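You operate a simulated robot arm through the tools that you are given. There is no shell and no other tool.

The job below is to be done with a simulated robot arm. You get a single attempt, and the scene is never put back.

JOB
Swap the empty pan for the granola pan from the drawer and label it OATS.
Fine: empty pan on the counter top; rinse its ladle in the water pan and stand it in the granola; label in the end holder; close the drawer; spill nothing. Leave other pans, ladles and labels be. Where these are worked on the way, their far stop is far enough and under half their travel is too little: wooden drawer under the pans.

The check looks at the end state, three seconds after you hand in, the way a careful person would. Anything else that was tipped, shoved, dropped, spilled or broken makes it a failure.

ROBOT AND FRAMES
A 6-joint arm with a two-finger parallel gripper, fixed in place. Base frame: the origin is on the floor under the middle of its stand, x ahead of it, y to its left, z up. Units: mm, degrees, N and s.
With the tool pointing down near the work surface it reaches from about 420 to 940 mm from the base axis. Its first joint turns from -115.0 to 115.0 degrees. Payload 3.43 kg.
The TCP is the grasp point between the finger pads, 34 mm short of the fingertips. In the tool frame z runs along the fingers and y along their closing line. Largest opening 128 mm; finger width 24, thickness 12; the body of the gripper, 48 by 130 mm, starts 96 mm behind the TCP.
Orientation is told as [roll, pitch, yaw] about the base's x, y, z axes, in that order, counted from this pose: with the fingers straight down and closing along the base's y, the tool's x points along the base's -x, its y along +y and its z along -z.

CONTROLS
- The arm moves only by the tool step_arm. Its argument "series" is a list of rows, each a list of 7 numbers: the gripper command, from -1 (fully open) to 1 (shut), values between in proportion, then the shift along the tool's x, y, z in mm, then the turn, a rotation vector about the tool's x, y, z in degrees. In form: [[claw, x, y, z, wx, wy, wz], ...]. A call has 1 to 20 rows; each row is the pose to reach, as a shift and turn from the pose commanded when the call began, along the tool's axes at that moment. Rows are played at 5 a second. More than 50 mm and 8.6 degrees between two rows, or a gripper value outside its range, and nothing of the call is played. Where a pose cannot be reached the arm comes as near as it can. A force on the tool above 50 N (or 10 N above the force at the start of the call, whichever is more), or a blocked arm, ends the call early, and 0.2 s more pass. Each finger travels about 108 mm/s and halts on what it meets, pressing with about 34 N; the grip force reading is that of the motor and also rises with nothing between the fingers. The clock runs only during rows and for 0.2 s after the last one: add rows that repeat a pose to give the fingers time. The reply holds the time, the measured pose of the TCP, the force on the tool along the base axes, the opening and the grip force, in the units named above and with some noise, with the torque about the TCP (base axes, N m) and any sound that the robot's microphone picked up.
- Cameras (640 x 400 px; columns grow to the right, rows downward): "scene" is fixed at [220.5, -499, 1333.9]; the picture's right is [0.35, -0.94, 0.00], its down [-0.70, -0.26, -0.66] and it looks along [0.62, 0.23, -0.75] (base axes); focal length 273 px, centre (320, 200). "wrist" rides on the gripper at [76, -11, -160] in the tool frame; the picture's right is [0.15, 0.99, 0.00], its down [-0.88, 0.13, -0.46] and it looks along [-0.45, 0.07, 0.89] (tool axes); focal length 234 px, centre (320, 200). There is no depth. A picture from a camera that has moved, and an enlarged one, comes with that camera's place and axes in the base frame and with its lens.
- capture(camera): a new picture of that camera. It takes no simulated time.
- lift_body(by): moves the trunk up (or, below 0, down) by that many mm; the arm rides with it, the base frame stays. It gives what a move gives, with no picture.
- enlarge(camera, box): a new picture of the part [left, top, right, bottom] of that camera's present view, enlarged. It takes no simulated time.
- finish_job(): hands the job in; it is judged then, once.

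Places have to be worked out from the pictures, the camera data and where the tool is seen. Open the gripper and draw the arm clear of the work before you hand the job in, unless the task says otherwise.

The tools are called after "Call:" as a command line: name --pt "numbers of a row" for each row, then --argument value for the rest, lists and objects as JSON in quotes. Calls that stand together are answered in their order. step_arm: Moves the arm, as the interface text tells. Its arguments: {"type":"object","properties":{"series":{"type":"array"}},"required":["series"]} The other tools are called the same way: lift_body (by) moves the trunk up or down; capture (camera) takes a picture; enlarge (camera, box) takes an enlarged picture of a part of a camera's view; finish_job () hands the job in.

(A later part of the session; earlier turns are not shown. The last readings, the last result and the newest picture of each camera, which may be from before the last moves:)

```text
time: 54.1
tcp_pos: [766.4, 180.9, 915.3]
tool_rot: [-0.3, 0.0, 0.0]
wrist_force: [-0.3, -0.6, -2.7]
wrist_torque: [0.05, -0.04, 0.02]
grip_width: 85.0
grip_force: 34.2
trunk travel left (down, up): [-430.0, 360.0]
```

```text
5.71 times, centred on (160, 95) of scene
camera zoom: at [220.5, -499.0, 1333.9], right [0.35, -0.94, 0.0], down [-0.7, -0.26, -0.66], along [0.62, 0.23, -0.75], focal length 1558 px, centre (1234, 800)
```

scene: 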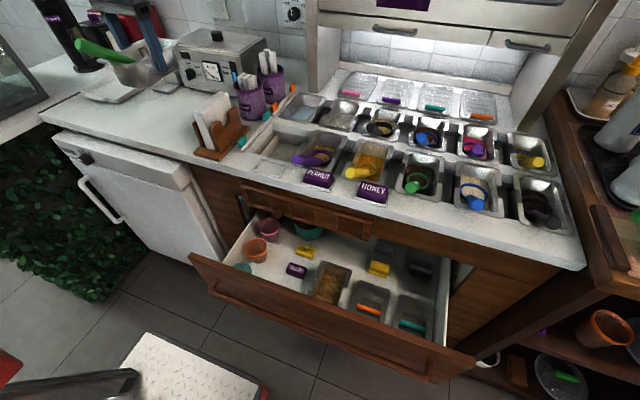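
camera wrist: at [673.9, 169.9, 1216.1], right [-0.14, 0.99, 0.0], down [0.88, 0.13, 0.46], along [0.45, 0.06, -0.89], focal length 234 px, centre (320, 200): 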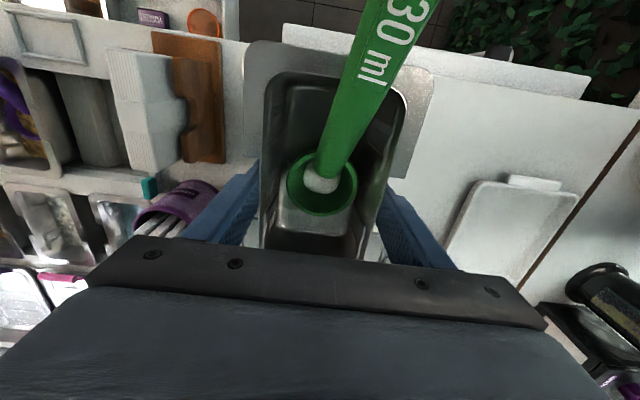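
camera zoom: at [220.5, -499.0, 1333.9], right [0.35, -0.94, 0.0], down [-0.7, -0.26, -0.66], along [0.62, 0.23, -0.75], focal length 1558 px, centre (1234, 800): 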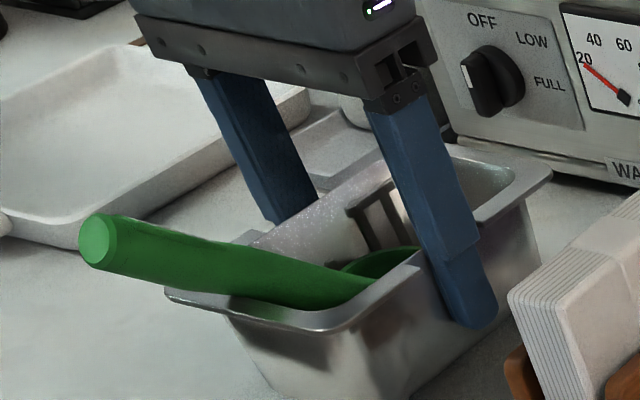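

Call:
step_arm --pt "1 0 0 2 0 0 0" --pt "1 0 0 4 0 0 0" --pt "1 0 0 6 0 0 0" --pt "1 0 0 8 0 0 0"

```text
time: 55.1
tcp_pos: [766.2, 179.2, 908.3]
tool_rot: [-0.2, 0.1, -0.1]
wrist_force: [0.1, 0.8, -2.4]
wrist_torque: [0.01, -0.02, -0.02]
grip_width: 85.2
grip_force: 34.1
trunk travel left (down, up): [-430.0, 360.0]
```

Still free-hanging (Fz ≈ −2.4 N). I continue down in 2 mm steps.

Call:
step_arm --pt "1 0 0 2 0 0 0" --pt "1 0 0 4 0 0 0" --pt "1 0 0 5 0 0 0" --pt "1 0 0 6 0 0 0"

Call:
enlarge --camera "scene" --box '[110, 60, 210, 130]'

```text
time: 56.1
tcp_pos: [766.4, 179.6, 902.2]
tool_rot: [-0.2, 0.1, 0.0]
wrist_force: [-0.2, 0.0, -2.7]
wrist_torque: [0.02, -0.01, -0.03]
grip_width: 85.1
grip_force: 34.2
trunk travel left (down, up): [-430.0, 360.0]
```

```text
5.71 times, centred on (160, 95) of scene
camera zoom: at [220.5, -499.0, 1333.9], right [0.35, -0.94, 0.0], down [-0.7, -0.26, -0.66], along [0.62, 0.23, -0.75], focal length 1558 px, centre (1234, 800)
```

zoom: 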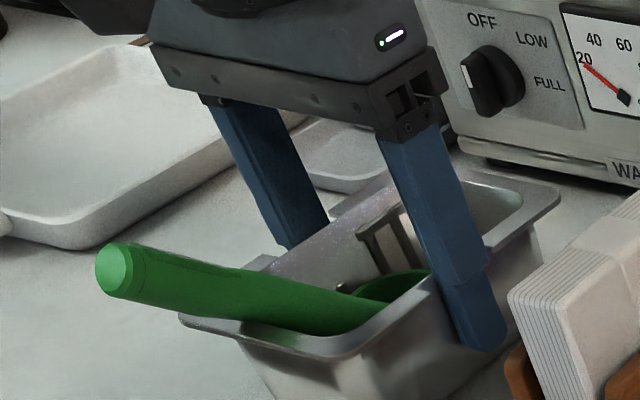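

Call:
step_arm --pt "1 0 0 1.5 0 0 0" --pt "1 0 0 3 0 0 0" --pt "1 0 0 4.5 0 0 0" --pt "1 0 0 6 0 0 0"

Call:
enlarge --camera "scene" --box '[130, 70, 230, 140]'

```text
time: 57.1
tcp_pos: [766.9, 179.6, 897.6]
tool_rot: [0.0, -0.1, -0.1]
wrist_force: [6.0, 4.3, 20.4]
wrist_torque: [0.0, 0.05, -0.02]
grip_width: 85.4
grip_force: 34.3
trunk travel left (down, up): [-430.0, 360.0]
```

```text
5.71 times, centred on (180, 105) of scene
camera zoom: at [220.5, -499.0, 1333.9], right [0.35, -0.94, 0.0], down [-0.7, -0.26, -0.66], along [0.62, 0.23, -0.75], focal length 1558 px, centre (1120, 743)
```

zoom: 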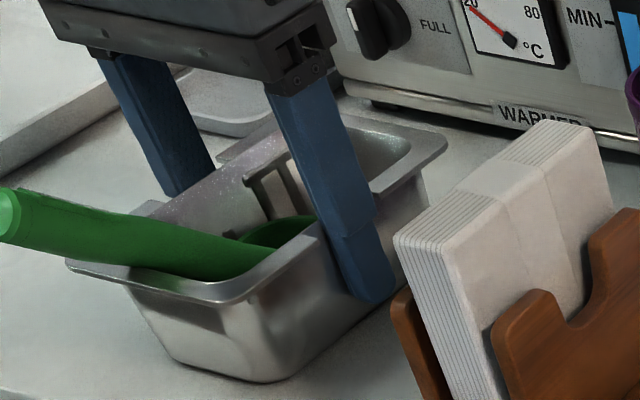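

Contact: the pan rests on the counter (Fz ≈ +20 N). I ease off, open the fingers, and rise straight up.

Call:
step_arm --pt "1 0 0 -1.5 0 0 0" --pt "-0.42 0 0 -1.5 0 0 0" --pt "-0.52 0 0 -1.5 0 0 0" --pt "-0.52 0 0 -10 0 0 0" --pt "-0.52 0 0 -25 0 0 0" --pt "-0.52 0 0 -45 0 0 0" --pt "-0.52 0 0 -75 0 0 0" --pt "-0.52 0 0 -110 0 0 0"

Call:
enlarge --camera "scene" --box '[100, 60, 240, 160]'

Call:
capture --camera "wrist"

```text
time: 58.9
tcp_pos: [767.6, 177.7, 1006.3]
tool_rot: [-0.1, 0.1, -0.2]
wrist_force: [0.5, 0.7, -0.3]
wrist_torque: [0.01, 0.01, -0.01]
grip_width: 97.3
grip_force: 0.1
trunk travel left (down, up): [-430.0, 360.0]
```

```text
4.00 times, centred on (170, 110) of scene
camera zoom: at [220.5, -499.0, 1333.9], right [0.35, -0.94, 0.0], down [-0.7, -0.26, -0.66], along [0.62, 0.23, -0.75], focal length 1091 px, centre (920, 560)
```

zoom: 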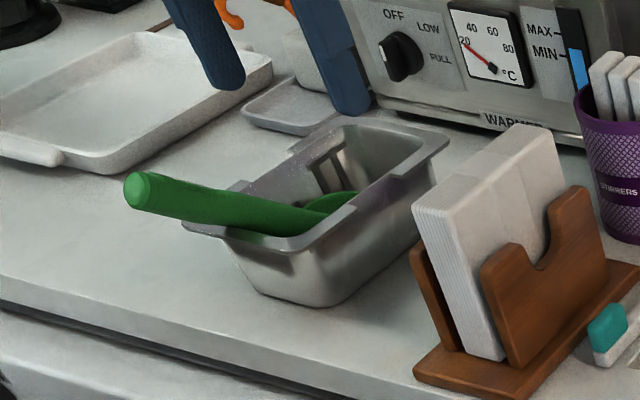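

```text
taken
camera wrist: at [691.2, 167.7, 1165.7], right [-0.14, 0.99, 0.0], down [0.88, 0.13, 0.45], along [0.45, 0.06, -0.89], focal length 234 px, centre (320, 200)
```

wrist: 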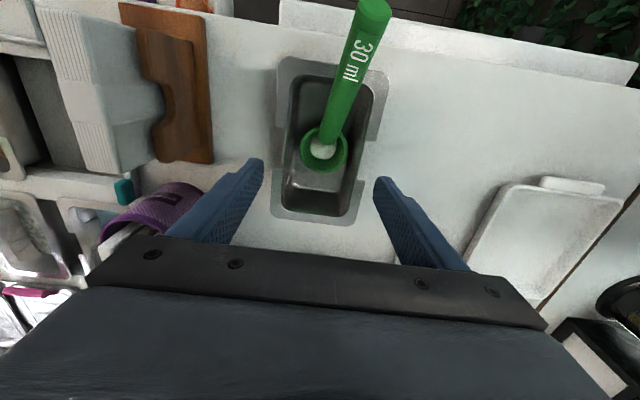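

The empty pan stands on the counter with its ladle. Next the granola pan: I retreat in front of the counter and move over the drawer.

Call:
step_arm --pt "-1 48 0 -20 0 0 0" --pt "-1 96 0 -20 0 0 0" --pt "-1 144 0 -20 0 0 0" --pt "-1 192 0 -20 0 0 0" --pt "-1 237 0 -20 0 0 0" --pt "-1 237 -48 -20 0 0 0" --pt "-1 237 -96 -20 0 0 0" --pt "-1 237 -144 -20 0 0 0" --pt "-1 237 -192 -20 0 0 0" --pt "-1 237 -240 -20 0 0 0" --pt "-1 237 -288 -20 0 0 0" --pt "-1 237 -336 -20 0 0 0" --pt "-1 237 -384 -20 0 0 0" --pt "-1 237 -432 -20 0 0 0" --pt "-1 237 -480 -20 0 0 0" --pt "-1 237 -528 -20 0 0 0" --pt "-1 237 -560 -20 0 0 0"

Call:
capture --camera "wrist"

```text
refused: row 1 steps farther than a row can; nothing moved
```

```text
taken
camera wrist: at [691.2, 167.7, 1165.7], right [-0.14, 0.99, 0.0], down [0.88, 0.13, 0.45], along [0.45, 0.06, -0.89], focal length 234 px, centre (320, 200)
```

wrist: 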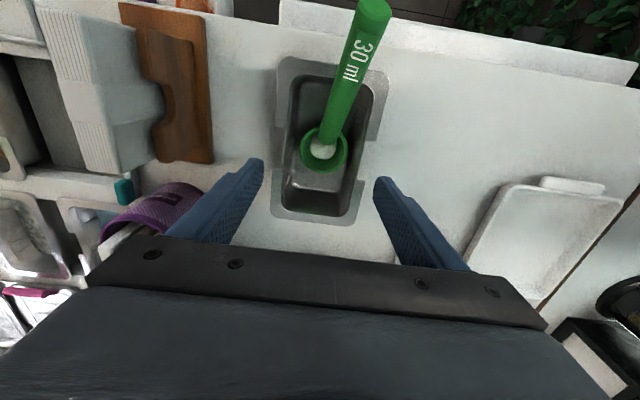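

I go up first, then back and across with step lengths within the limit.

Call:
step_arm --pt "-1 0 0 -40 0 0 0" --pt "-1 46 0 -40 0 0 0" --pt "-1 92 0 -40 0 0 0" --pt "-1 138 0 -40 0 0 0" --pt "-1 184 0 -40 0 0 0" --pt "-1 230 0 -40 0 0 0" --pt "-1 230 -48 -40 0 0 0" --pt "-1 230 -96 -40 0 0 0" --pt "-1 230 -144 -40 0 0 0" --pt "-1 230 -192 -40 0 0 0" --pt "-1 230 -240 -40 0 0 0" --pt "-1 230 -288 -40 0 0 0" --pt "-1 230 -336 -40 0 0 0" --pt "-1 230 -384 -40 0 0 0" --pt "-1 230 -432 -40 0 0 0" --pt "-1 230 -480 -40 0 0 0" --pt "-1 230 -528 -40 0 0 0" --pt "-1 230 -558 -40 0 0 0"

Call:
lift_body --by -230

Call:
capture --camera "wrist"

Call:
capture --camera "scene"

```text
time: 62.7
tcp_pos: [535.4, -377.0, 1048.8]
tool_rot: [-0.1, 0.0, -0.1]
wrist_force: [-0.2, 0.6, 0.3]
wrist_torque: [-0.05, -0.01, -0.01]
grip_width: 128.2
grip_force: 0.1
trunk travel left (down, up): [-430.0, 360.0]
```

```text
time: 65.2
tcp_pos: [534.7, -377.5, 818.6]
tool_rot: [-0.2, 0.0, -0.1]
wrist_force: [-0.2, -0.1, 0.0]
wrist_torque: [0.01, -0.03, 0.02]
grip_width: 127.8
grip_force: 0.2
trunk travel left (down, up): [-200.0, 590.0]
```

```text
taken
camera wrist: at [458.2, -387.5, 978.6], right [-0.14, 0.99, 0.0], down [0.88, 0.13, 0.46], along [0.45, 0.06, -0.89], focal length 234 px, centre (320, 200)
```

wrist: 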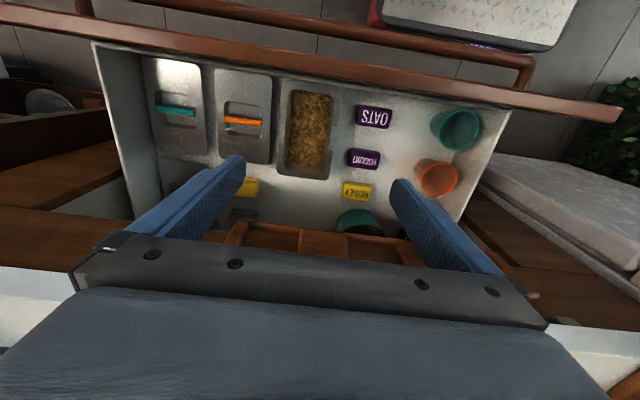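

```text
taken
```

scene: 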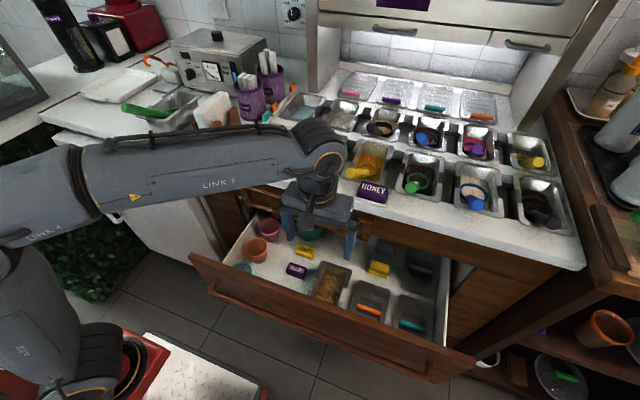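

I see the granola pan with its rim and cut-outs. I zoom for measurements.

Call:
enlarge --camera "wrist" --box '[260, 70, 360, 190]'

Call:
step_arm --pt "-1 -25 -15 0 0 0 0" --pt "-1 -50 -30 0 0 0 0" --pt "-1 -50 -30 0 0 0 0"

Call:
capture --camera "wrist"

Call:
enlarge --camera "wrist" --box '[260, 30, 400, 170]'

```text
3.33 times, centred on (310, 130) of wrist
camera zoom: at [458.2, -387.5, 978.6], right [-0.14, 0.99, 0.0], down [0.88, 0.13, 0.46], along [0.45, 0.06, -0.89], focal length 781 px, centre (353, 433)
```

zoom: 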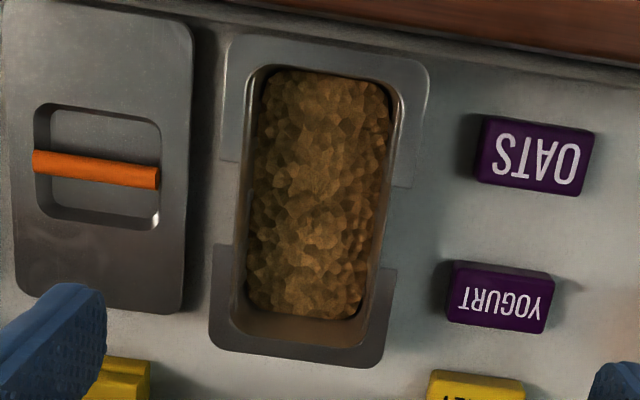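

```text
time: 66.0
tcp_pos: [583.6, -410.1, 819.1]
tool_rot: [-0.2, 0.0, 0.0]
wrist_force: [-0.3, 0.5, -0.7]
wrist_torque: [0.02, 0.01, -0.02]
grip_width: 128.1
grip_force: 0.1
trunk travel left (down, up): [-200.0, 590.0]
```

```text
taken
camera wrist: at [506.6, -418.4, 978.9], right [-0.14, 0.99, 0.0], down [0.88, 0.13, 0.46], along [0.45, 0.06, -0.89], focal length 234 px, centre (320, 200)
```

wrist: 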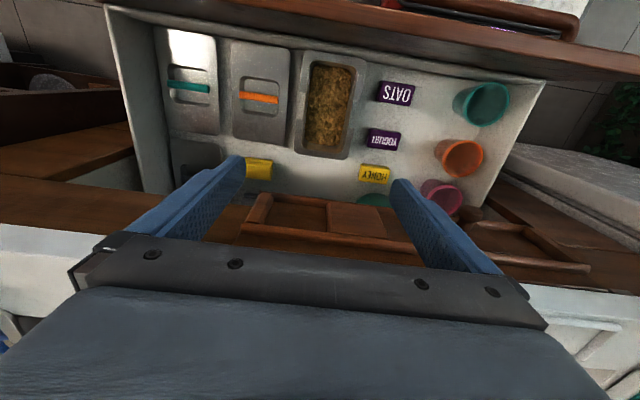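

```text
2.86 times, centred on (330, 100) of wrist
camera zoom: at [506.6, -418.4, 978.9], right [-0.14, 0.99, 0.0], down [0.88, 0.13, 0.46], along [0.45, 0.06, -0.89], focal length 669 px, centre (291, 486)
```

zoom: 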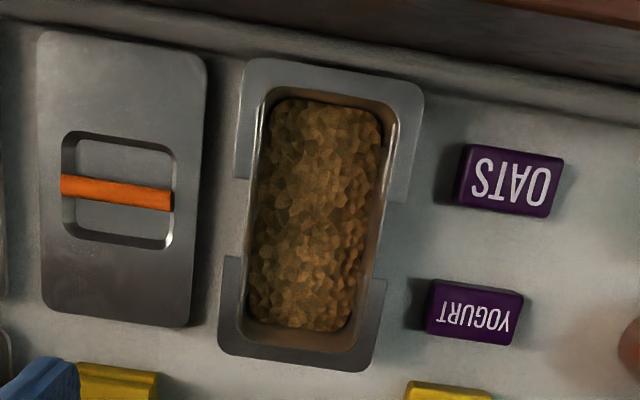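

Using the known pan size, its rim is at z≈538 (drawer floor ≈482), centre ≈(552, −400). I align with 3° pitch (so the camera housing clears the drawer front panel), then lower the trunk 200 mm.

Call:
step_arm --pt "-1 13 5 0 0 1.5 0" --pt "-1 25.8 10.3 0 0 3 0" --pt "-1 25.8 10.3 0 0 3 0"

Call:
lift_body --by -200

Call:
capture --camera "wrist"

Call:
capture --camera "scene"

```text
time: 66.8
tcp_pos: [557.2, -397.6, 819.1]
tool_rot: [-0.2, 3.0, -0.1]
wrist_force: [-0.3, -0.6, 0.7]
wrist_torque: [0.02, 0.02, 0.0]
grip_width: 128.0
grip_force: 0.0
trunk travel left (down, up): [-200.0, 590.0]
```

```text
time: 68.9
tcp_pos: [558.6, -397.1, 618.8]
tool_rot: [-0.2, 3.0, -0.2]
wrist_force: [0.4, 0.0, -1.1]
wrist_torque: [0.02, -0.01, 0.01]
grip_width: 127.9
grip_force: 0.2
trunk travel left (down, up): [0.0, 790.0]
```

```text
taken
camera wrist: at [490.8, -407.2, 782.5], right [-0.14, 0.99, 0.0], down [0.9, 0.13, 0.41], along [0.4, 0.06, -0.91], focal length 234 px, centre (320, 200)
```

wrist: 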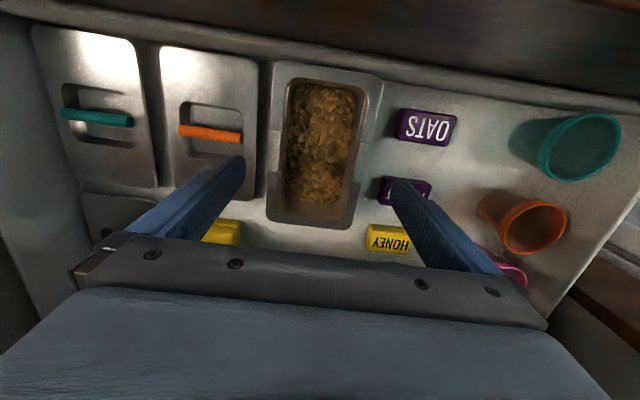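

```text
taken
```

scene: 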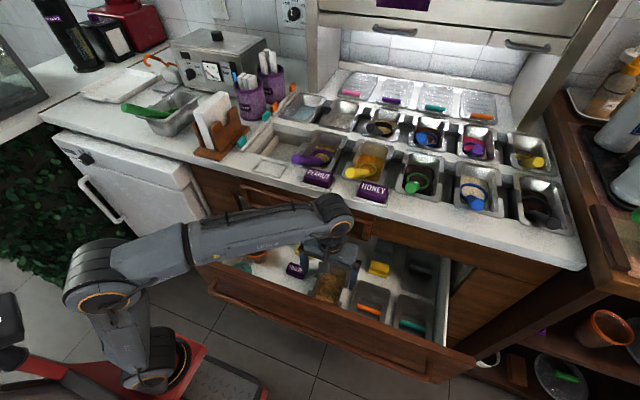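

I measure the pan in this closer view.

Call:
enlarge --camera "wrist" --box '[250, 50, 400, 240]'

Call:
enlarge --camera "wrist" --box '[255, 110, 305, 160]'

Call:
enlarge --camera "wrist" --box '[335, 110, 385, 160]'

```text
2.11 times, centred on (325, 145) of wrist
camera zoom: at [490.8, -407.2, 782.5], right [-0.14, 0.99, 0.0], down [0.9, 0.13, 0.41], along [0.4, 0.06, -0.91], focal length 493 px, centre (310, 316)
```

zoom: 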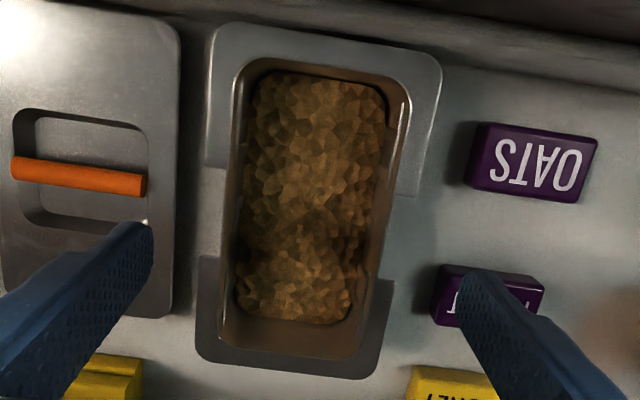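

```text
8.00 times, centred on (280, 135) of wrist
camera zoom: at [490.8, -407.2, 782.5], right [-0.14, 0.99, 0.0], down [0.9, 0.13, 0.41], along [0.4, 0.06, -0.91], focal length 1873 px, centre (640, 720)
```

zoom: 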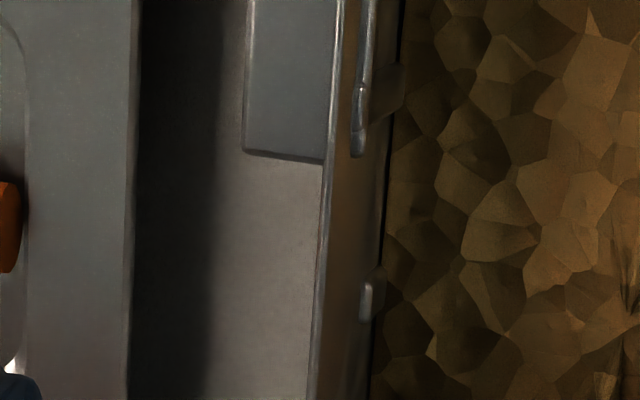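

```text
8.00 times, centred on (360, 135) of wrist
camera zoom: at [490.8, -407.2, 782.5], right [-0.14, 0.99, 0.0], down [0.9, 0.13, 0.41], along [0.4, 0.06, -0.91], focal length 1873 px, centre (0, 720)
```

zoom: 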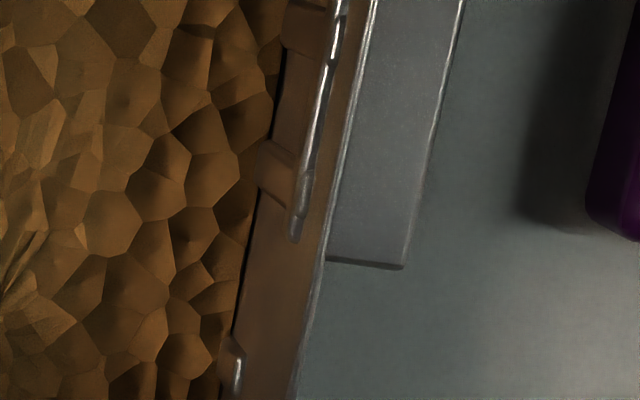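

Pan centre is 2.2 mm to the right in tool frame; rim z≈530. I set ~96 mm opening, centre, and descend vertically around the pan walls.

Call:
step_arm --pt "-0.5 0 -2.2 0 0 0 0" --pt "-0.5 -0.5 -2.2 10 0 0 0" --pt "-0.5 -1 -2.2 20 0 0 0" --pt "-0.5 -1.6 -2.2 30 0 0 0" --pt "-0.5 -2.1 -2.2 40 0 0 0" --pt "-0.5 -2.1 -2.2 40 0 0 0"

Call:
enlarge --camera "wrist" --box '[220, 80, 420, 240]'

Call:
enlarge --camera "scene" --box '[230, 160, 430, 320]'

```text
time: 70.3
tcp_pos: [557.6, -400.5, 578.0]
tool_rot: [-0.2, 3.0, -0.2]
wrist_force: [-0.2, 1.3, -0.8]
wrist_torque: [0.01, 0.0, 0.03]
grip_width: 96.1
grip_force: 0.1
trunk travel left (down, up): [0.0, 790.0]
```

```text
2.50 times, centred on (320, 160) of wrist
camera zoom: at [490.1, -409.8, 741.5], right [-0.14, 0.99, 0.0], down [0.9, 0.13, 0.41], along [0.4, 0.06, -0.91], focal length 585 px, centre (320, 300)
```

zoom: 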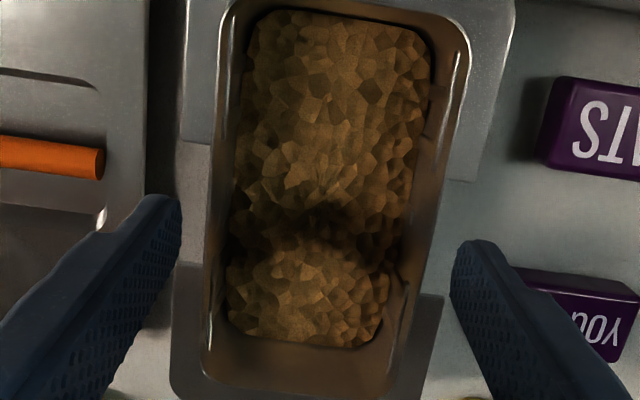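

```text
2.50 times, centred on (330, 240) of scene
camera zoom: at [220.5, -499.0, 1333.9], right [0.35, -0.94, 0.0], down [-0.7, -0.26, -0.66], along [0.62, 0.23, -0.75], focal length 682 px, centre (295, 100)
```

zoom: 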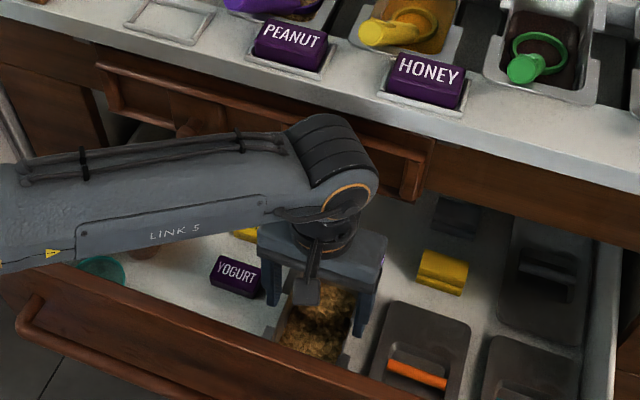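

Alignment is good (within ~1 mm). I continue down the remaining 44 mm.

Call:
step_arm --pt "-0.5 -0.5 0.7 8 0 0 0" --pt "-0.5 -0.9 0.7 16 0 0 0" --pt "-0.5 -1.3 0.7 24 0 0 0" --pt "-0.5 -1.7 0.7 32 0 0 0" --pt "-0.5 -2.1 0.7 39 0 0 0" --pt "-0.5 -2.3 0.7 44 0 0 0" --pt "-0.5 -2.3 0.7 44 0 0 0"

Call:
enlarge --camera "wrist" --box '[220, 80, 420, 240]'

Call:
enlarge --camera "scene" --box '[250, 180, 400, 300]'

```text
time: 71.9
tcp_pos: [558.0, -398.3, 534.7]
tool_rot: [-0.3, 3.0, -0.1]
wrist_force: [-0.1, 0.1, -0.3]
wrist_torque: [-0.01, 0.02, 0.02]
grip_width: 96.0
grip_force: 0.1
trunk travel left (down, up): [0.0, 790.0]
```

```text
2.50 times, centred on (320, 160) of wrist
camera zoom: at [490.1, -408.4, 698.6], right [-0.14, 0.99, 0.0], down [0.9, 0.13, 0.41], along [0.4, 0.06, -0.91], focal length 585 px, centre (320, 300)
```

zoom: 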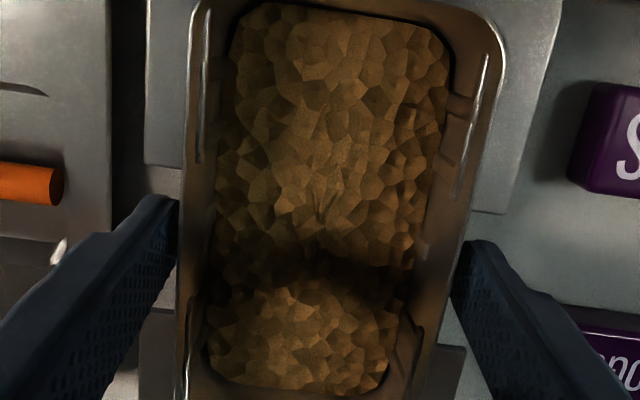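

```text
3.33 times, centred on (325, 240) of scene
camera zoom: at [220.5, -499.0, 1333.9], right [0.35, -0.94, 0.0], down [-0.7, -0.26, -0.66], along [0.62, 0.23, -0.75], focal length 909 px, centre (303, 67)
```

zoom: 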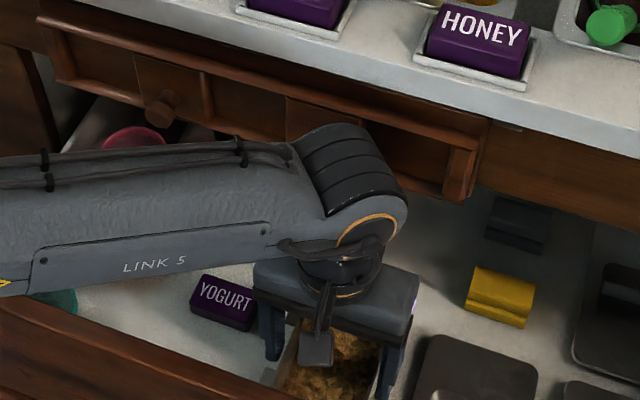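

Compared with the earlier grip the rim sits ~10 mm below the TCP, so I go 10 mm lower and then close on the pan gently.

Call:
step_arm --pt "-0.5 -0.3 0 5 0 0 0" --pt "-0.5 -0.5 0 10 0 0 0" --pt "-0.4 -0.5 0 10 0 0 0" --pt "-0.2 -0.5 0 10 0 0 0" --pt "0.3 -0.5 0 10 0 0 0" --pt "1 -0.5 0 10 0 0 0" --pt "1 -0.5 0 10 0 0 0"

Call:
enlarge --camera "wrist" --box '[220, 80, 420, 240]'

```text
time: 73.5
tcp_pos: [558.9, -398.5, 525.5]
tool_rot: [-0.2, 3.0, 0.0]
wrist_force: [0.8, -0.5, 1.4]
wrist_torque: [0.04, -0.02, 0.01]
grip_width: 85.2
grip_force: 34.6
trunk travel left (down, up): [0.0, 790.0]
```

```text
2.50 times, centred on (320, 160) of wrist
camera zoom: at [491.0, -408.7, 689.3], right [-0.14, 0.99, 0.0], down [0.9, 0.13, 0.41], along [0.4, 0.06, -0.91], focal length 585 px, centre (320, 300)
```

zoom: 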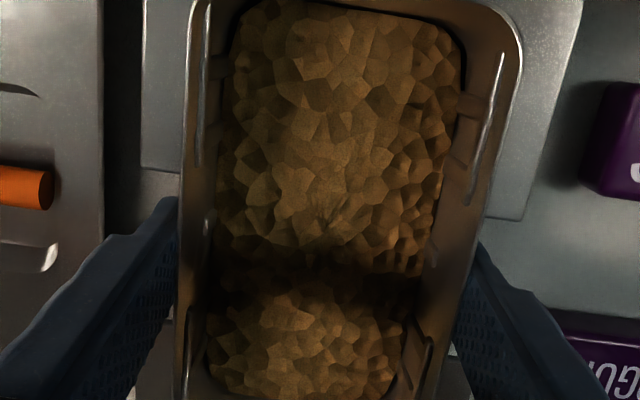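

Gripped at 85.2 mm. I lift 12 mm with the arm to check the weight and level.

Call:
step_arm --pt "1 0.1 0 -2 0 0 0" --pt "1 0.2 0 -4 0 0 0" --pt "1 0.4 0 -8 0 0 0" --pt "1 0.6 0 -12 0 0 0" --pt "1 0.6 0 -12 0 0 0"

Call:
enlarge --camera "wrist" --box '[220, 80, 420, 240]'

```text
time: 74.7
tcp_pos: [559.8, -400.4, 536.7]
tool_rot: [-0.2, 3.0, -0.2]
wrist_force: [0.0, -0.6, -2.9]
wrist_torque: [0.02, 0.03, 0.03]
grip_width: 85.2
grip_force: 33.3
trunk travel left (down, up): [0.0, 790.0]
```

```text
2.50 times, centred on (320, 160) of wrist
camera zoom: at [491.5, -409.2, 701.2], right [-0.14, 0.99, 0.0], down [0.9, 0.13, 0.41], along [0.4, 0.06, -0.91], focal length 585 px, centre (320, 300)
```

zoom: 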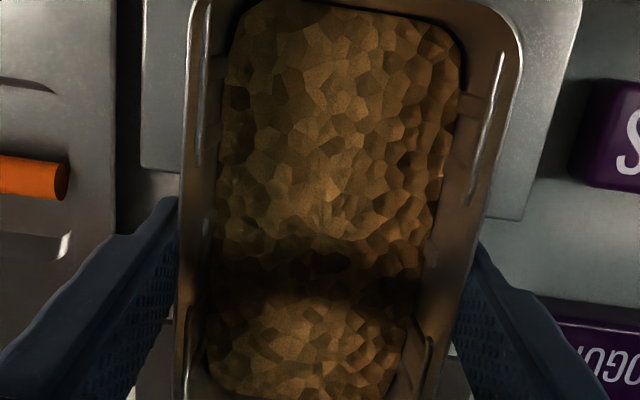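

The pan hangs level (≈3 N). I raise the trunk 232 mm so the pan clears the drawer front.

Call:
lift_body --by 232

Call:
capture --camera "scene"

Call:
capture --camera "wrist"

```text
time: 77.2
tcp_pos: [559.0, -399.6, 768.2]
tool_rot: [-0.1, 3.0, -0.2]
wrist_force: [-0.5, 1.0, -2.7]
wrist_torque: [-0.04, -0.01, -0.01]
grip_width: 85.3
grip_force: 33.5
trunk travel left (down, up): [-232.0, 558.0]
```

```text
taken
```

scene: 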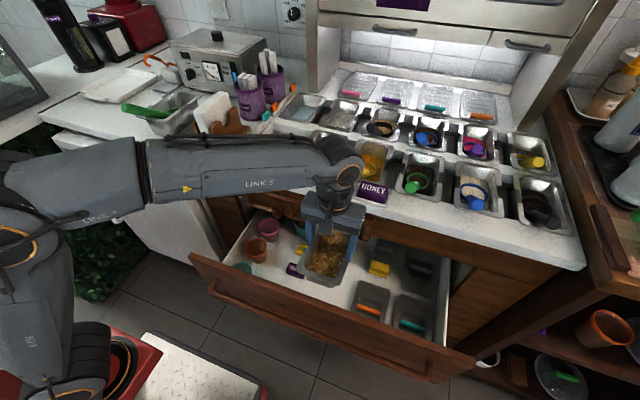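

```text
taken
camera wrist: at [491.1, -409.1, 932.1], right [-0.14, 0.99, 0.01], down [0.9, 0.13, 0.41], along [0.4, 0.06, -0.91], focal length 234 px, centre (320, 200)
```

wrist: 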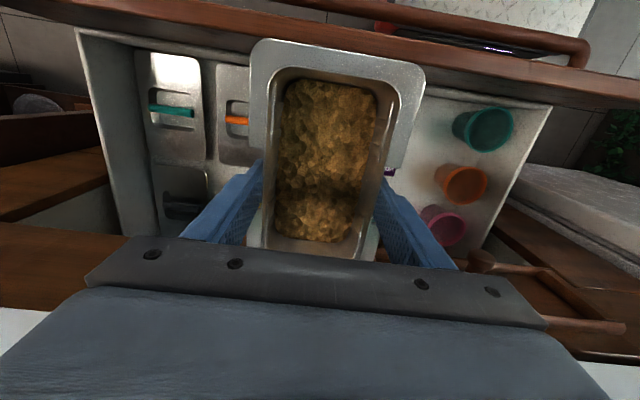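

I shift the pan 70 mm toward the robot so it clears the counter edge on the way up.

Call:
step_arm --pt "1 5 0 0.3 0 0 0" --pt "1 17 0 0.9 0 0 0" --pt "1 32 0 1.7 0 0 0" --pt "1 47 0 2.5 0 0 0" --pt "1 60 0 3.1 0 0 0" --pt "1 68 0 3.6 0 0 0" --pt "1 70 0 3.7 0 0 0"

Call:
lift_body --by 255

Call:
capture --camera "scene"

```text
time: 78.8
tcp_pos: [487.6, -398.7, 768.9]
tool_rot: [-0.2, 3.0, -0.2]
wrist_force: [-0.9, -0.1, -2.6]
wrist_torque: [0.02, 0.0, 0.01]
grip_width: 85.4
grip_force: 34.1
trunk travel left (down, up): [-232.0, 558.0]
```

```text
time: 81.4
tcp_pos: [490.1, -398.5, 1023.4]
tool_rot: [-0.2, 3.0, -0.2]
wrist_force: [0.3, -1.1, -2.1]
wrist_torque: [0.0, -0.02, 0.02]
grip_width: 85.2
grip_force: 34.1
trunk travel left (down, up): [-487.0, 303.0]
```

```text
taken
```

scene: 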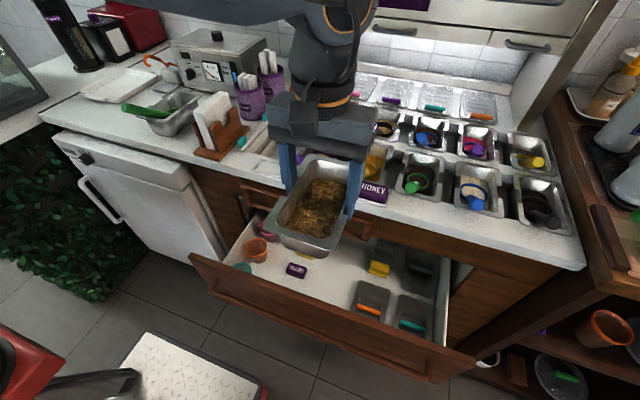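

Pan is well above everything. I move it left in front of the counter to y≈−152.

Call:
step_arm --pt "1 0 5 0 0 0 0" --pt "1 0 15 0 0 0 0" --pt "1 0 30 0 0 0 0" --pt "1 0 50 0 0 0 0" --pt "1 0 72 0 0 0 0" --pt "1 0 94 0 0 0 0" --pt "1 0 116 0 0 0 0" --pt "1 0 138 0 0 0 0" --pt "1 0 160 0 0 0 0" --pt "1 0 182 0 0 0 0" --pt "1 0 204 0 0 0 0" --pt "1 0 224 0 0 0 0" --pt "1 0 237 0 0 0 0" --pt "1 0 244 0 0 0 0" --pt "1 0 246 0 0 0 0"

Call:
capture --camera "wrist"

```text
time: 84.6
tcp_pos: [489.6, -153.2, 1022.9]
tool_rot: [-0.2, 2.9, -0.2]
wrist_force: [1.0, 1.3, -2.3]
wrist_torque: [-0.03, -0.02, 0.02]
grip_width: 85.3
grip_force: 34.2
trunk travel left (down, up): [-487.0, 303.0]
```

```text
taken
camera wrist: at [421.1, -162.5, 1186.3], right [-0.14, 0.99, 0.0], down [0.9, 0.13, 0.41], along [0.4, 0.06, -0.91], focal length 234 px, centre (320, 200)
```

wrist: 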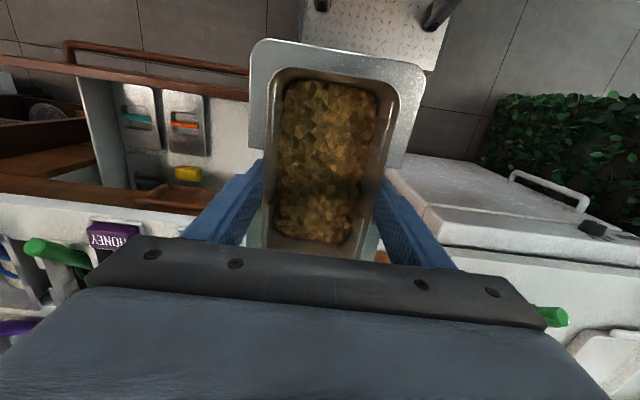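

Now I move it forward over the empty well (about 313 mm in +x).

Call:
step_arm --pt "1 -5 0 -0.3 0 0 0" --pt "1 -15 0 -0.8 0 0 0" --pt "1 -32 0 -1.7 0 0 0" --pt "1 -52 0 -2.7 0 0 0" --pt "1 -74 0 -3.9 0 0 0" --pt "1 -96 0 -5 0 0 0" --pt "1 -118 0 -6.2 0 0 0" --pt "1 -140 0.5 -7.3 0 0 0" --pt "1 -162 0.5 -8.4 0 0 0" --pt "1 -184 1 -9.6 0 0 0" --pt "1 -206 1 -10.7 0 0 0" --pt "1 -228 1.5 -11.9 0 0 0" --pt "1 -250 1.5 -13 0 0 0" --pt "1 -272 1.5 -14.2 0 0 0" --pt "1 -292 1.5 -15.2 0 0 0" --pt "1 -305 1.5 -15.9 0 0 0" --pt "1 -311 1.5 -16.2 0 0 0" --pt "1 -312.6 1.5 -16.3 0 0 0"

Call:
capture --camera "scene"

Call:
capture --camera "wrist"

```text
time: 88.4
tcp_pos: [803.9, -152.0, 1022.5]
tool_rot: [-0.2, 3.0, 0.0]
wrist_force: [0.2, -0.4, -2.6]
wrist_torque: [-0.01, -0.01, -0.02]
grip_width: 85.3
grip_force: 33.9
trunk travel left (down, up): [-487.0, 303.0]
```

```text
taken
```

scene: 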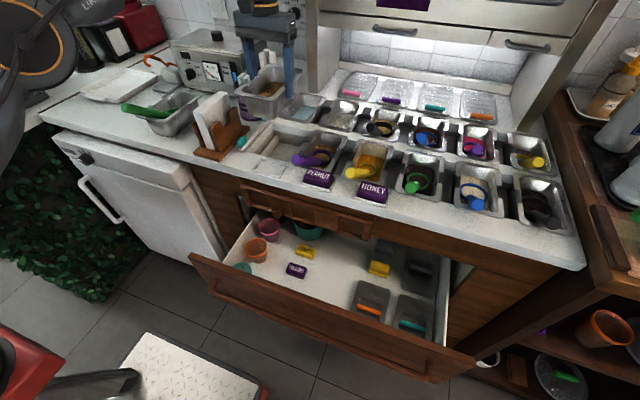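

```text
taken
camera wrist: at [735.4, -161.7, 1185.8], right [-0.14, 0.99, 0.0], down [0.9, 0.13, 0.41], along [0.4, 0.06, -0.91], focal length 234 px, centre (320, 200)
```

wrist: 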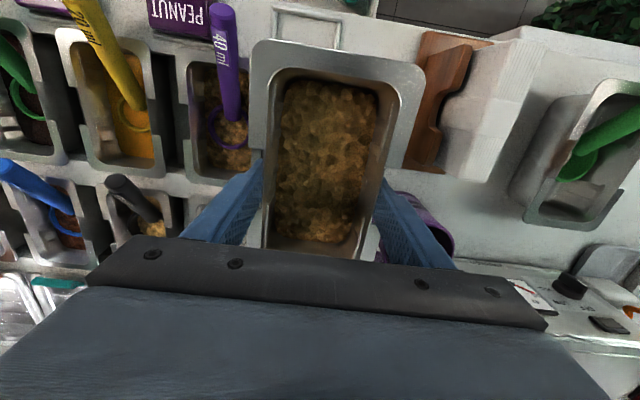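

I look at the empty well in the scene view to locate its edges.

Call:
enlarge --camera "scene" --box '[230, 90, 350, 180]'

Call:
enlarge --camera "scene" --box '[215, 50, 315, 130]'

```text
4.44 times, centred on (290, 135) of scene
camera zoom: at [220.5, -499.0, 1333.9], right [0.35, -0.94, 0.0], down [-0.7, -0.26, -0.66], along [0.62, 0.23, -0.75], focal length 1212 px, centre (453, 489)
```

zoom: 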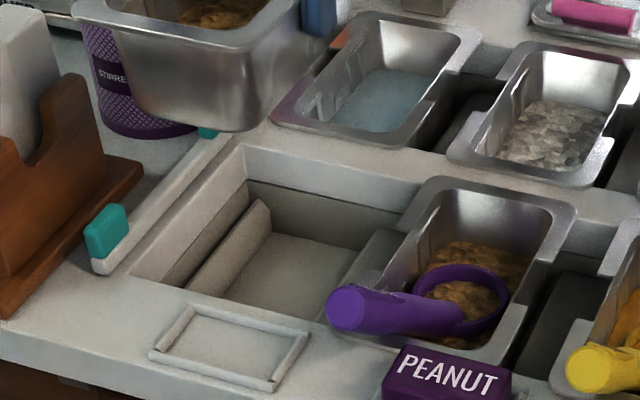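

```text
5.00 times, centred on (265, 90) of scene
camera zoom: at [220.5, -499.0, 1333.9], right [0.35, -0.94, 0.0], down [-0.7, -0.26, -0.66], along [0.62, 0.23, -0.75], focal length 1364 px, centre (595, 750)
```

zoom: 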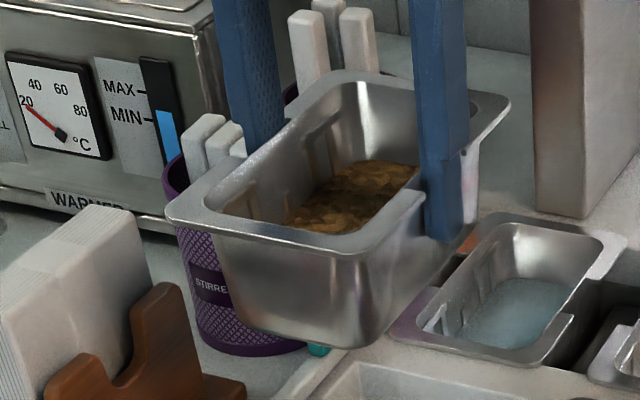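

I measure the pan's position relative to the tool now, to place it with the same offset as the pan that was removed.

Call:
enlarge --camera "wrist" --box '[220, 80, 420, 240]'

Call:
enlarge --camera "wrist" --box '[210, 20, 450, 180]'

```text
2.50 times, centred on (320, 160) of wrist
camera zoom: at [735.4, -161.7, 1185.8], right [-0.14, 0.99, 0.0], down [0.9, 0.13, 0.41], along [0.4, 0.06, -0.91], focal length 585 px, centre (320, 300)
```

zoom: 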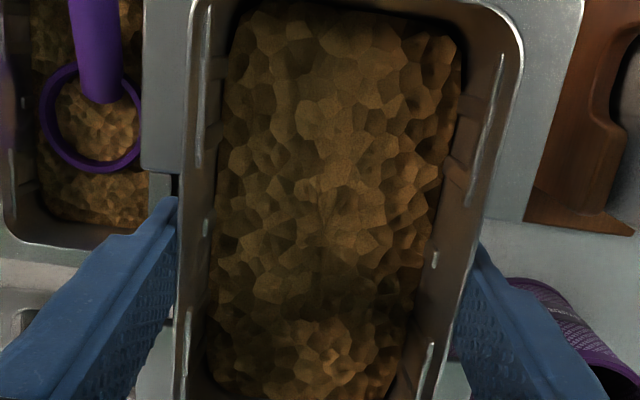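

```text
2.50 times, centred on (330, 100) of wrist
camera zoom: at [735.4, -161.7, 1185.8], right [-0.14, 0.99, 0.0], down [0.9, 0.13, 0.41], along [0.4, 0.06, -0.91], focal length 585 px, centre (295, 450)
```

zoom: 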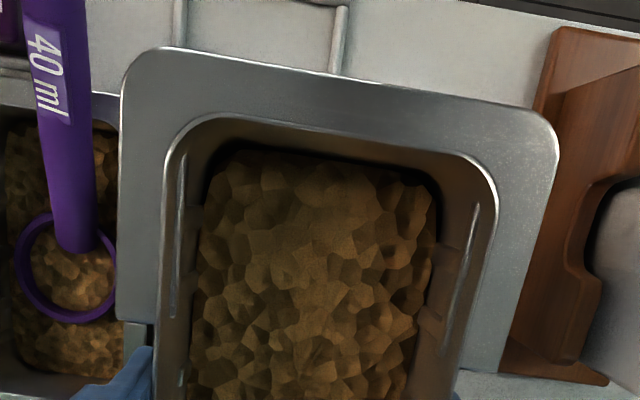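

Relative to the earlier pan, I need TCP x≈799.7 and seating at TCP z≈853. I nudge x by −3.3 mm and lower the trunk 130 mm.

Call:
step_arm --pt "1 1.5 0.2 0 0 0 0" --pt "1 3.3 0.5 0.2 0 0 0" --pt "1 3.3 0.5 0.2 0 0 0"

Call:
lift_body --by -130

Call:
enlarge --camera "scene" --box '[215, 80, 335, 170]'

Call:
capture --camera "wrist"

```text
time: 89.2
tcp_pos: [799.1, -152.3, 1022.9]
tool_rot: [-0.2, 3.0, -0.2]
wrist_force: [0.9, 0.2, -2.9]
wrist_torque: [0.0, -0.04, 0.0]
grip_width: 85.5
grip_force: 34.3
trunk travel left (down, up): [-487.0, 303.0]
```

```text
time: 90.8
tcp_pos: [799.7, -151.0, 893.2]
tool_rot: [-0.2, 3.0, -0.2]
wrist_force: [-0.3, -0.5, -3.2]
wrist_torque: [0.02, -0.03, 0.0]
grip_width: 85.0
grip_force: 33.7
trunk travel left (down, up): [-357.0, 433.0]
```

```text
4.44 times, centred on (275, 125) of scene
camera zoom: at [220.5, -499.0, 1333.9], right [0.35, -0.94, 0.0], down [-0.7, -0.26, -0.66], along [0.62, 0.23, -0.75], focal length 1212 px, centre (520, 533)
```

zoom: 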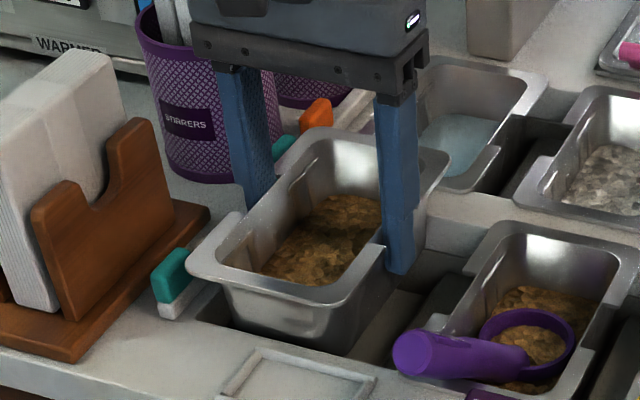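

```text
taken
camera wrist: at [731.2, -161.7, 1056.6], right [-0.14, 0.99, 0.0], down [0.9, 0.13, 0.41], along [0.4, 0.06, -0.91], focal length 234 px, centre (320, 200)
```

wrist: 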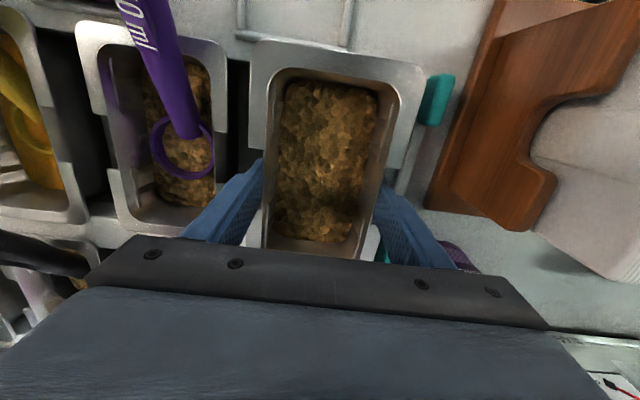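

The pan is entering the trough well aligned. I lower it slowly with the arm until it seats.

Call:
step_arm --pt "1 -0.8 0 5 0 0 0" --pt "1 -1 0 10 0 0 0" --pt "1 -1.3 0 15 0 0 0" --pt "1 -1.6 0 20 0 0 0" --pt "1 -1.8 0 25 0 0 0" --pt "1 -2.1 0 30 0 0 0"

Call:
enlarge --camera "scene" --box '[215, 80, 335, 170]'

Call:
enlarge --camera "wrist" --box '[210, 20, 450, 180]'

```text
time: 92.2
tcp_pos: [798.9, -151.6, 861.7]
tool_rot: [-0.3, 3.1, -0.3]
wrist_force: [0.2, -0.3, -1.8]
wrist_torque: [-0.03, -0.02, 0.0]
grip_width: 85.1
grip_force: 33.7
trunk travel left (down, up): [-357.0, 433.0]
```

```text
4.44 times, centred on (275, 125) of scene
camera zoom: at [220.5, -499.0, 1333.9], right [0.35, -0.94, 0.0], down [-0.7, -0.26, -0.66], along [0.62, 0.23, -0.75], focal length 1212 px, centre (520, 533)
```

zoom: 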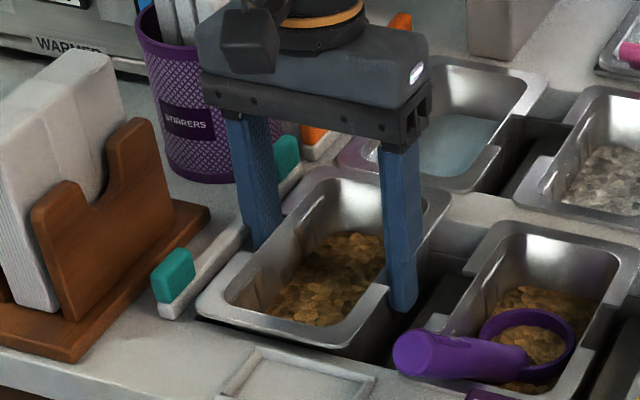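

```text
2.50 times, centred on (330, 100) of wrist
camera zoom: at [731.3, -161.5, 1026.5], right [-0.14, 0.99, 0.0], down [0.9, 0.13, 0.41], along [0.4, 0.06, -0.91], focal length 585 px, centre (295, 450)
```

zoom: 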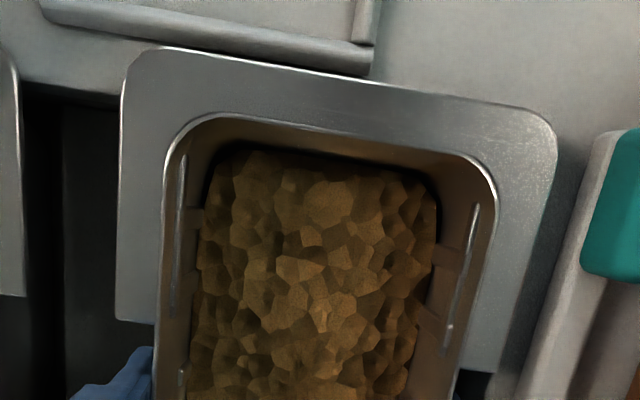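

Nearly seated. I continue in 1.5 mm steps until the weight is taken by the well.

Call:
step_arm --pt "1 -0.1 0 2 0 0 0" --pt "1 -0.2 0 4 0 0 0" --pt "1 -0.3 0 6 0 0 0" --pt "1 -0.35 0 7 0 0 0"

```text
time: 93.2
tcp_pos: [799.9, -153.5, 855.5]
tool_rot: [-0.2, 3.0, -0.1]
wrist_force: [-0.2, 0.0, -1.8]
wrist_torque: [-0.05, -0.04, 0.0]
grip_width: 85.3
grip_force: 34.2
trunk travel left (down, up): [-357.0, 433.0]
```

Call:
step_arm --pt "1 -0.05 0 1 0 0 0" --pt "1 -0.1 0 2 0 0 0" --pt "1 -0.15 0 3 0 0 0" --pt "1 -0.2 0 4 0 0 0"

```text
time: 94.2
tcp_pos: [799.5, -151.0, 850.8]
tool_rot: [-0.1, 3.1, -0.1]
wrist_force: [-0.1, 0.6, -2.5]
wrist_torque: [0.01, -0.03, -0.01]
grip_width: 84.9
grip_force: 34.0
trunk travel left (down, up): [-357.0, 433.0]
```

Call:
step_arm --pt "1 -0.05 0 1 0 0 0" --pt "1 -0.1 0 2 0 0 0" --pt "1 -0.15 0 3 0 0 0" --pt "1 -0.15 0 3 0 0 0"

Call:
enlarge --camera "scene" --box '[235, 100, 325, 160]'

Call:
enlarge --camera "wrist" --box '[210, 20, 450, 180]'

```text
time: 95.2
tcp_pos: [798.3, -151.1, 851.1]
tool_rot: [-0.2, 2.9, -0.2]
wrist_force: [0.5, -1.5, 10.7]
wrist_torque: [0.02, 0.51, 0.11]
grip_width: 85.2
grip_force: 34.4
trunk travel left (down, up): [-357.0, 433.0]
```

```text
6.67 times, centred on (280, 130) of scene
camera zoom: at [220.5, -499.0, 1333.9], right [0.35, -0.94, 0.0], down [-0.7, -0.26, -0.66], along [0.62, 0.23, -0.75], focal length 1818 px, centre (587, 667)
```

zoom: 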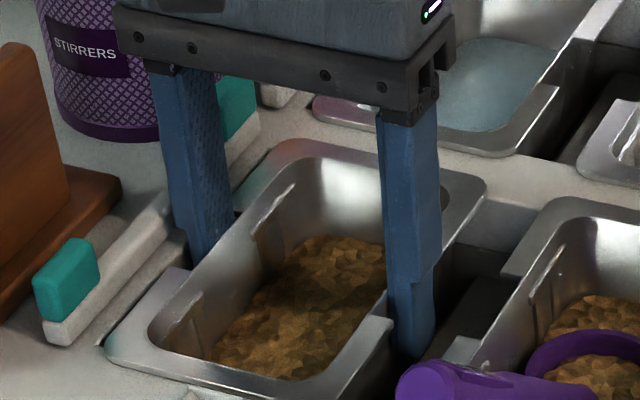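

```text
2.50 times, centred on (330, 100) of wrist
camera zoom: at [731.1, -161.3, 1013.8], right [-0.14, 0.99, 0.0], down [0.9, 0.13, 0.41], along [0.41, 0.06, -0.91], focal length 585 px, centre (295, 450)
```

zoom: 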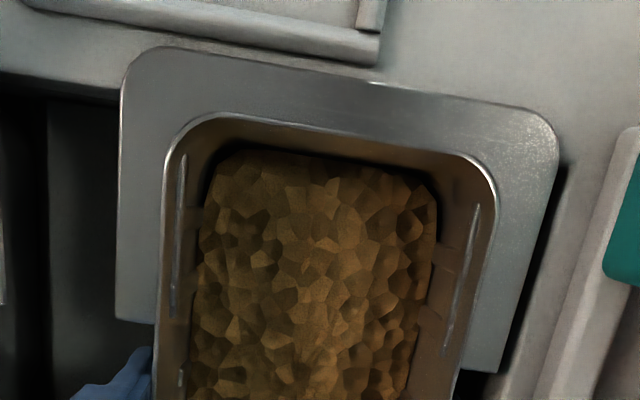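

The front flange is touching (Fz +10.7 N). I release with a small opening so the pan settles, then rise.

Call:
step_arm --pt "0 0 0 0 0 0 0" --pt "-0.38 0 0 0 0 0 0" --pt "-0.43 0 0 0 0 0 0" --pt "-0.43 0 0 0 0 0 0"

Call:
enlarge --camera "wrist" --box '[220, 80, 420, 240]'

Call:
enlarge --camera "scene" --box '[235, 100, 325, 160]'

```text
time: 96.2
tcp_pos: [799.1, -152.3, 849.6]
tool_rot: [-0.3, 3.1, -0.2]
wrist_force: [0.1, 1.5, 0.1]
wrist_torque: [-0.01, -0.02, -0.01]
grip_width: 91.8
grip_force: 0.0
trunk travel left (down, up): [-357.0, 433.0]
```

```text
2.50 times, centred on (320, 160) of wrist
camera zoom: at [731.5, -161.1, 1012.7], right [-0.14, 0.99, 0.0], down [0.9, 0.13, 0.41], along [0.4, 0.06, -0.91], focal length 585 px, centre (320, 300)
```

zoom: 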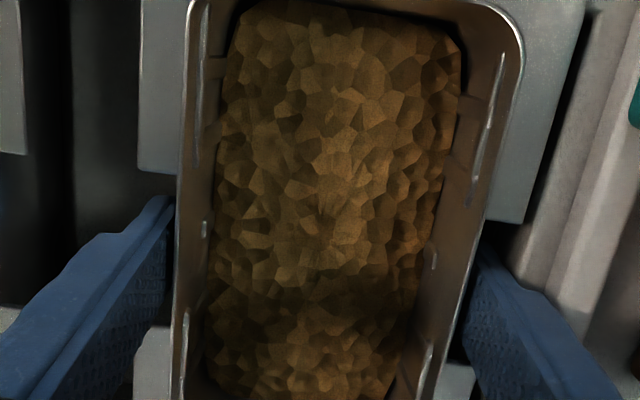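

```text
6.67 times, centred on (280, 130) of scene
camera zoom: at [220.5, -499.0, 1333.9], right [0.35, -0.94, 0.0], down [-0.7, -0.26, -0.66], along [0.62, 0.23, -0.75], focal length 1818 px, centre (587, 667)
```

zoom: 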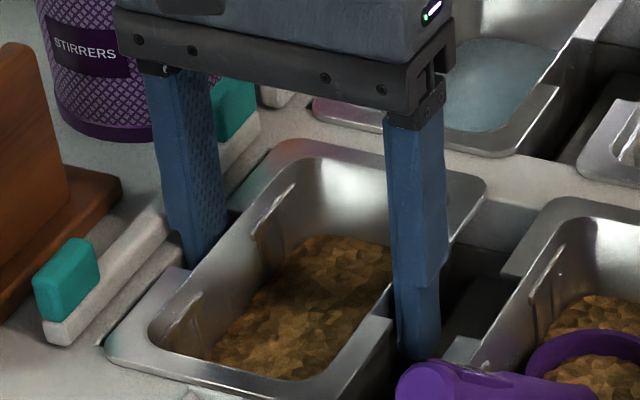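

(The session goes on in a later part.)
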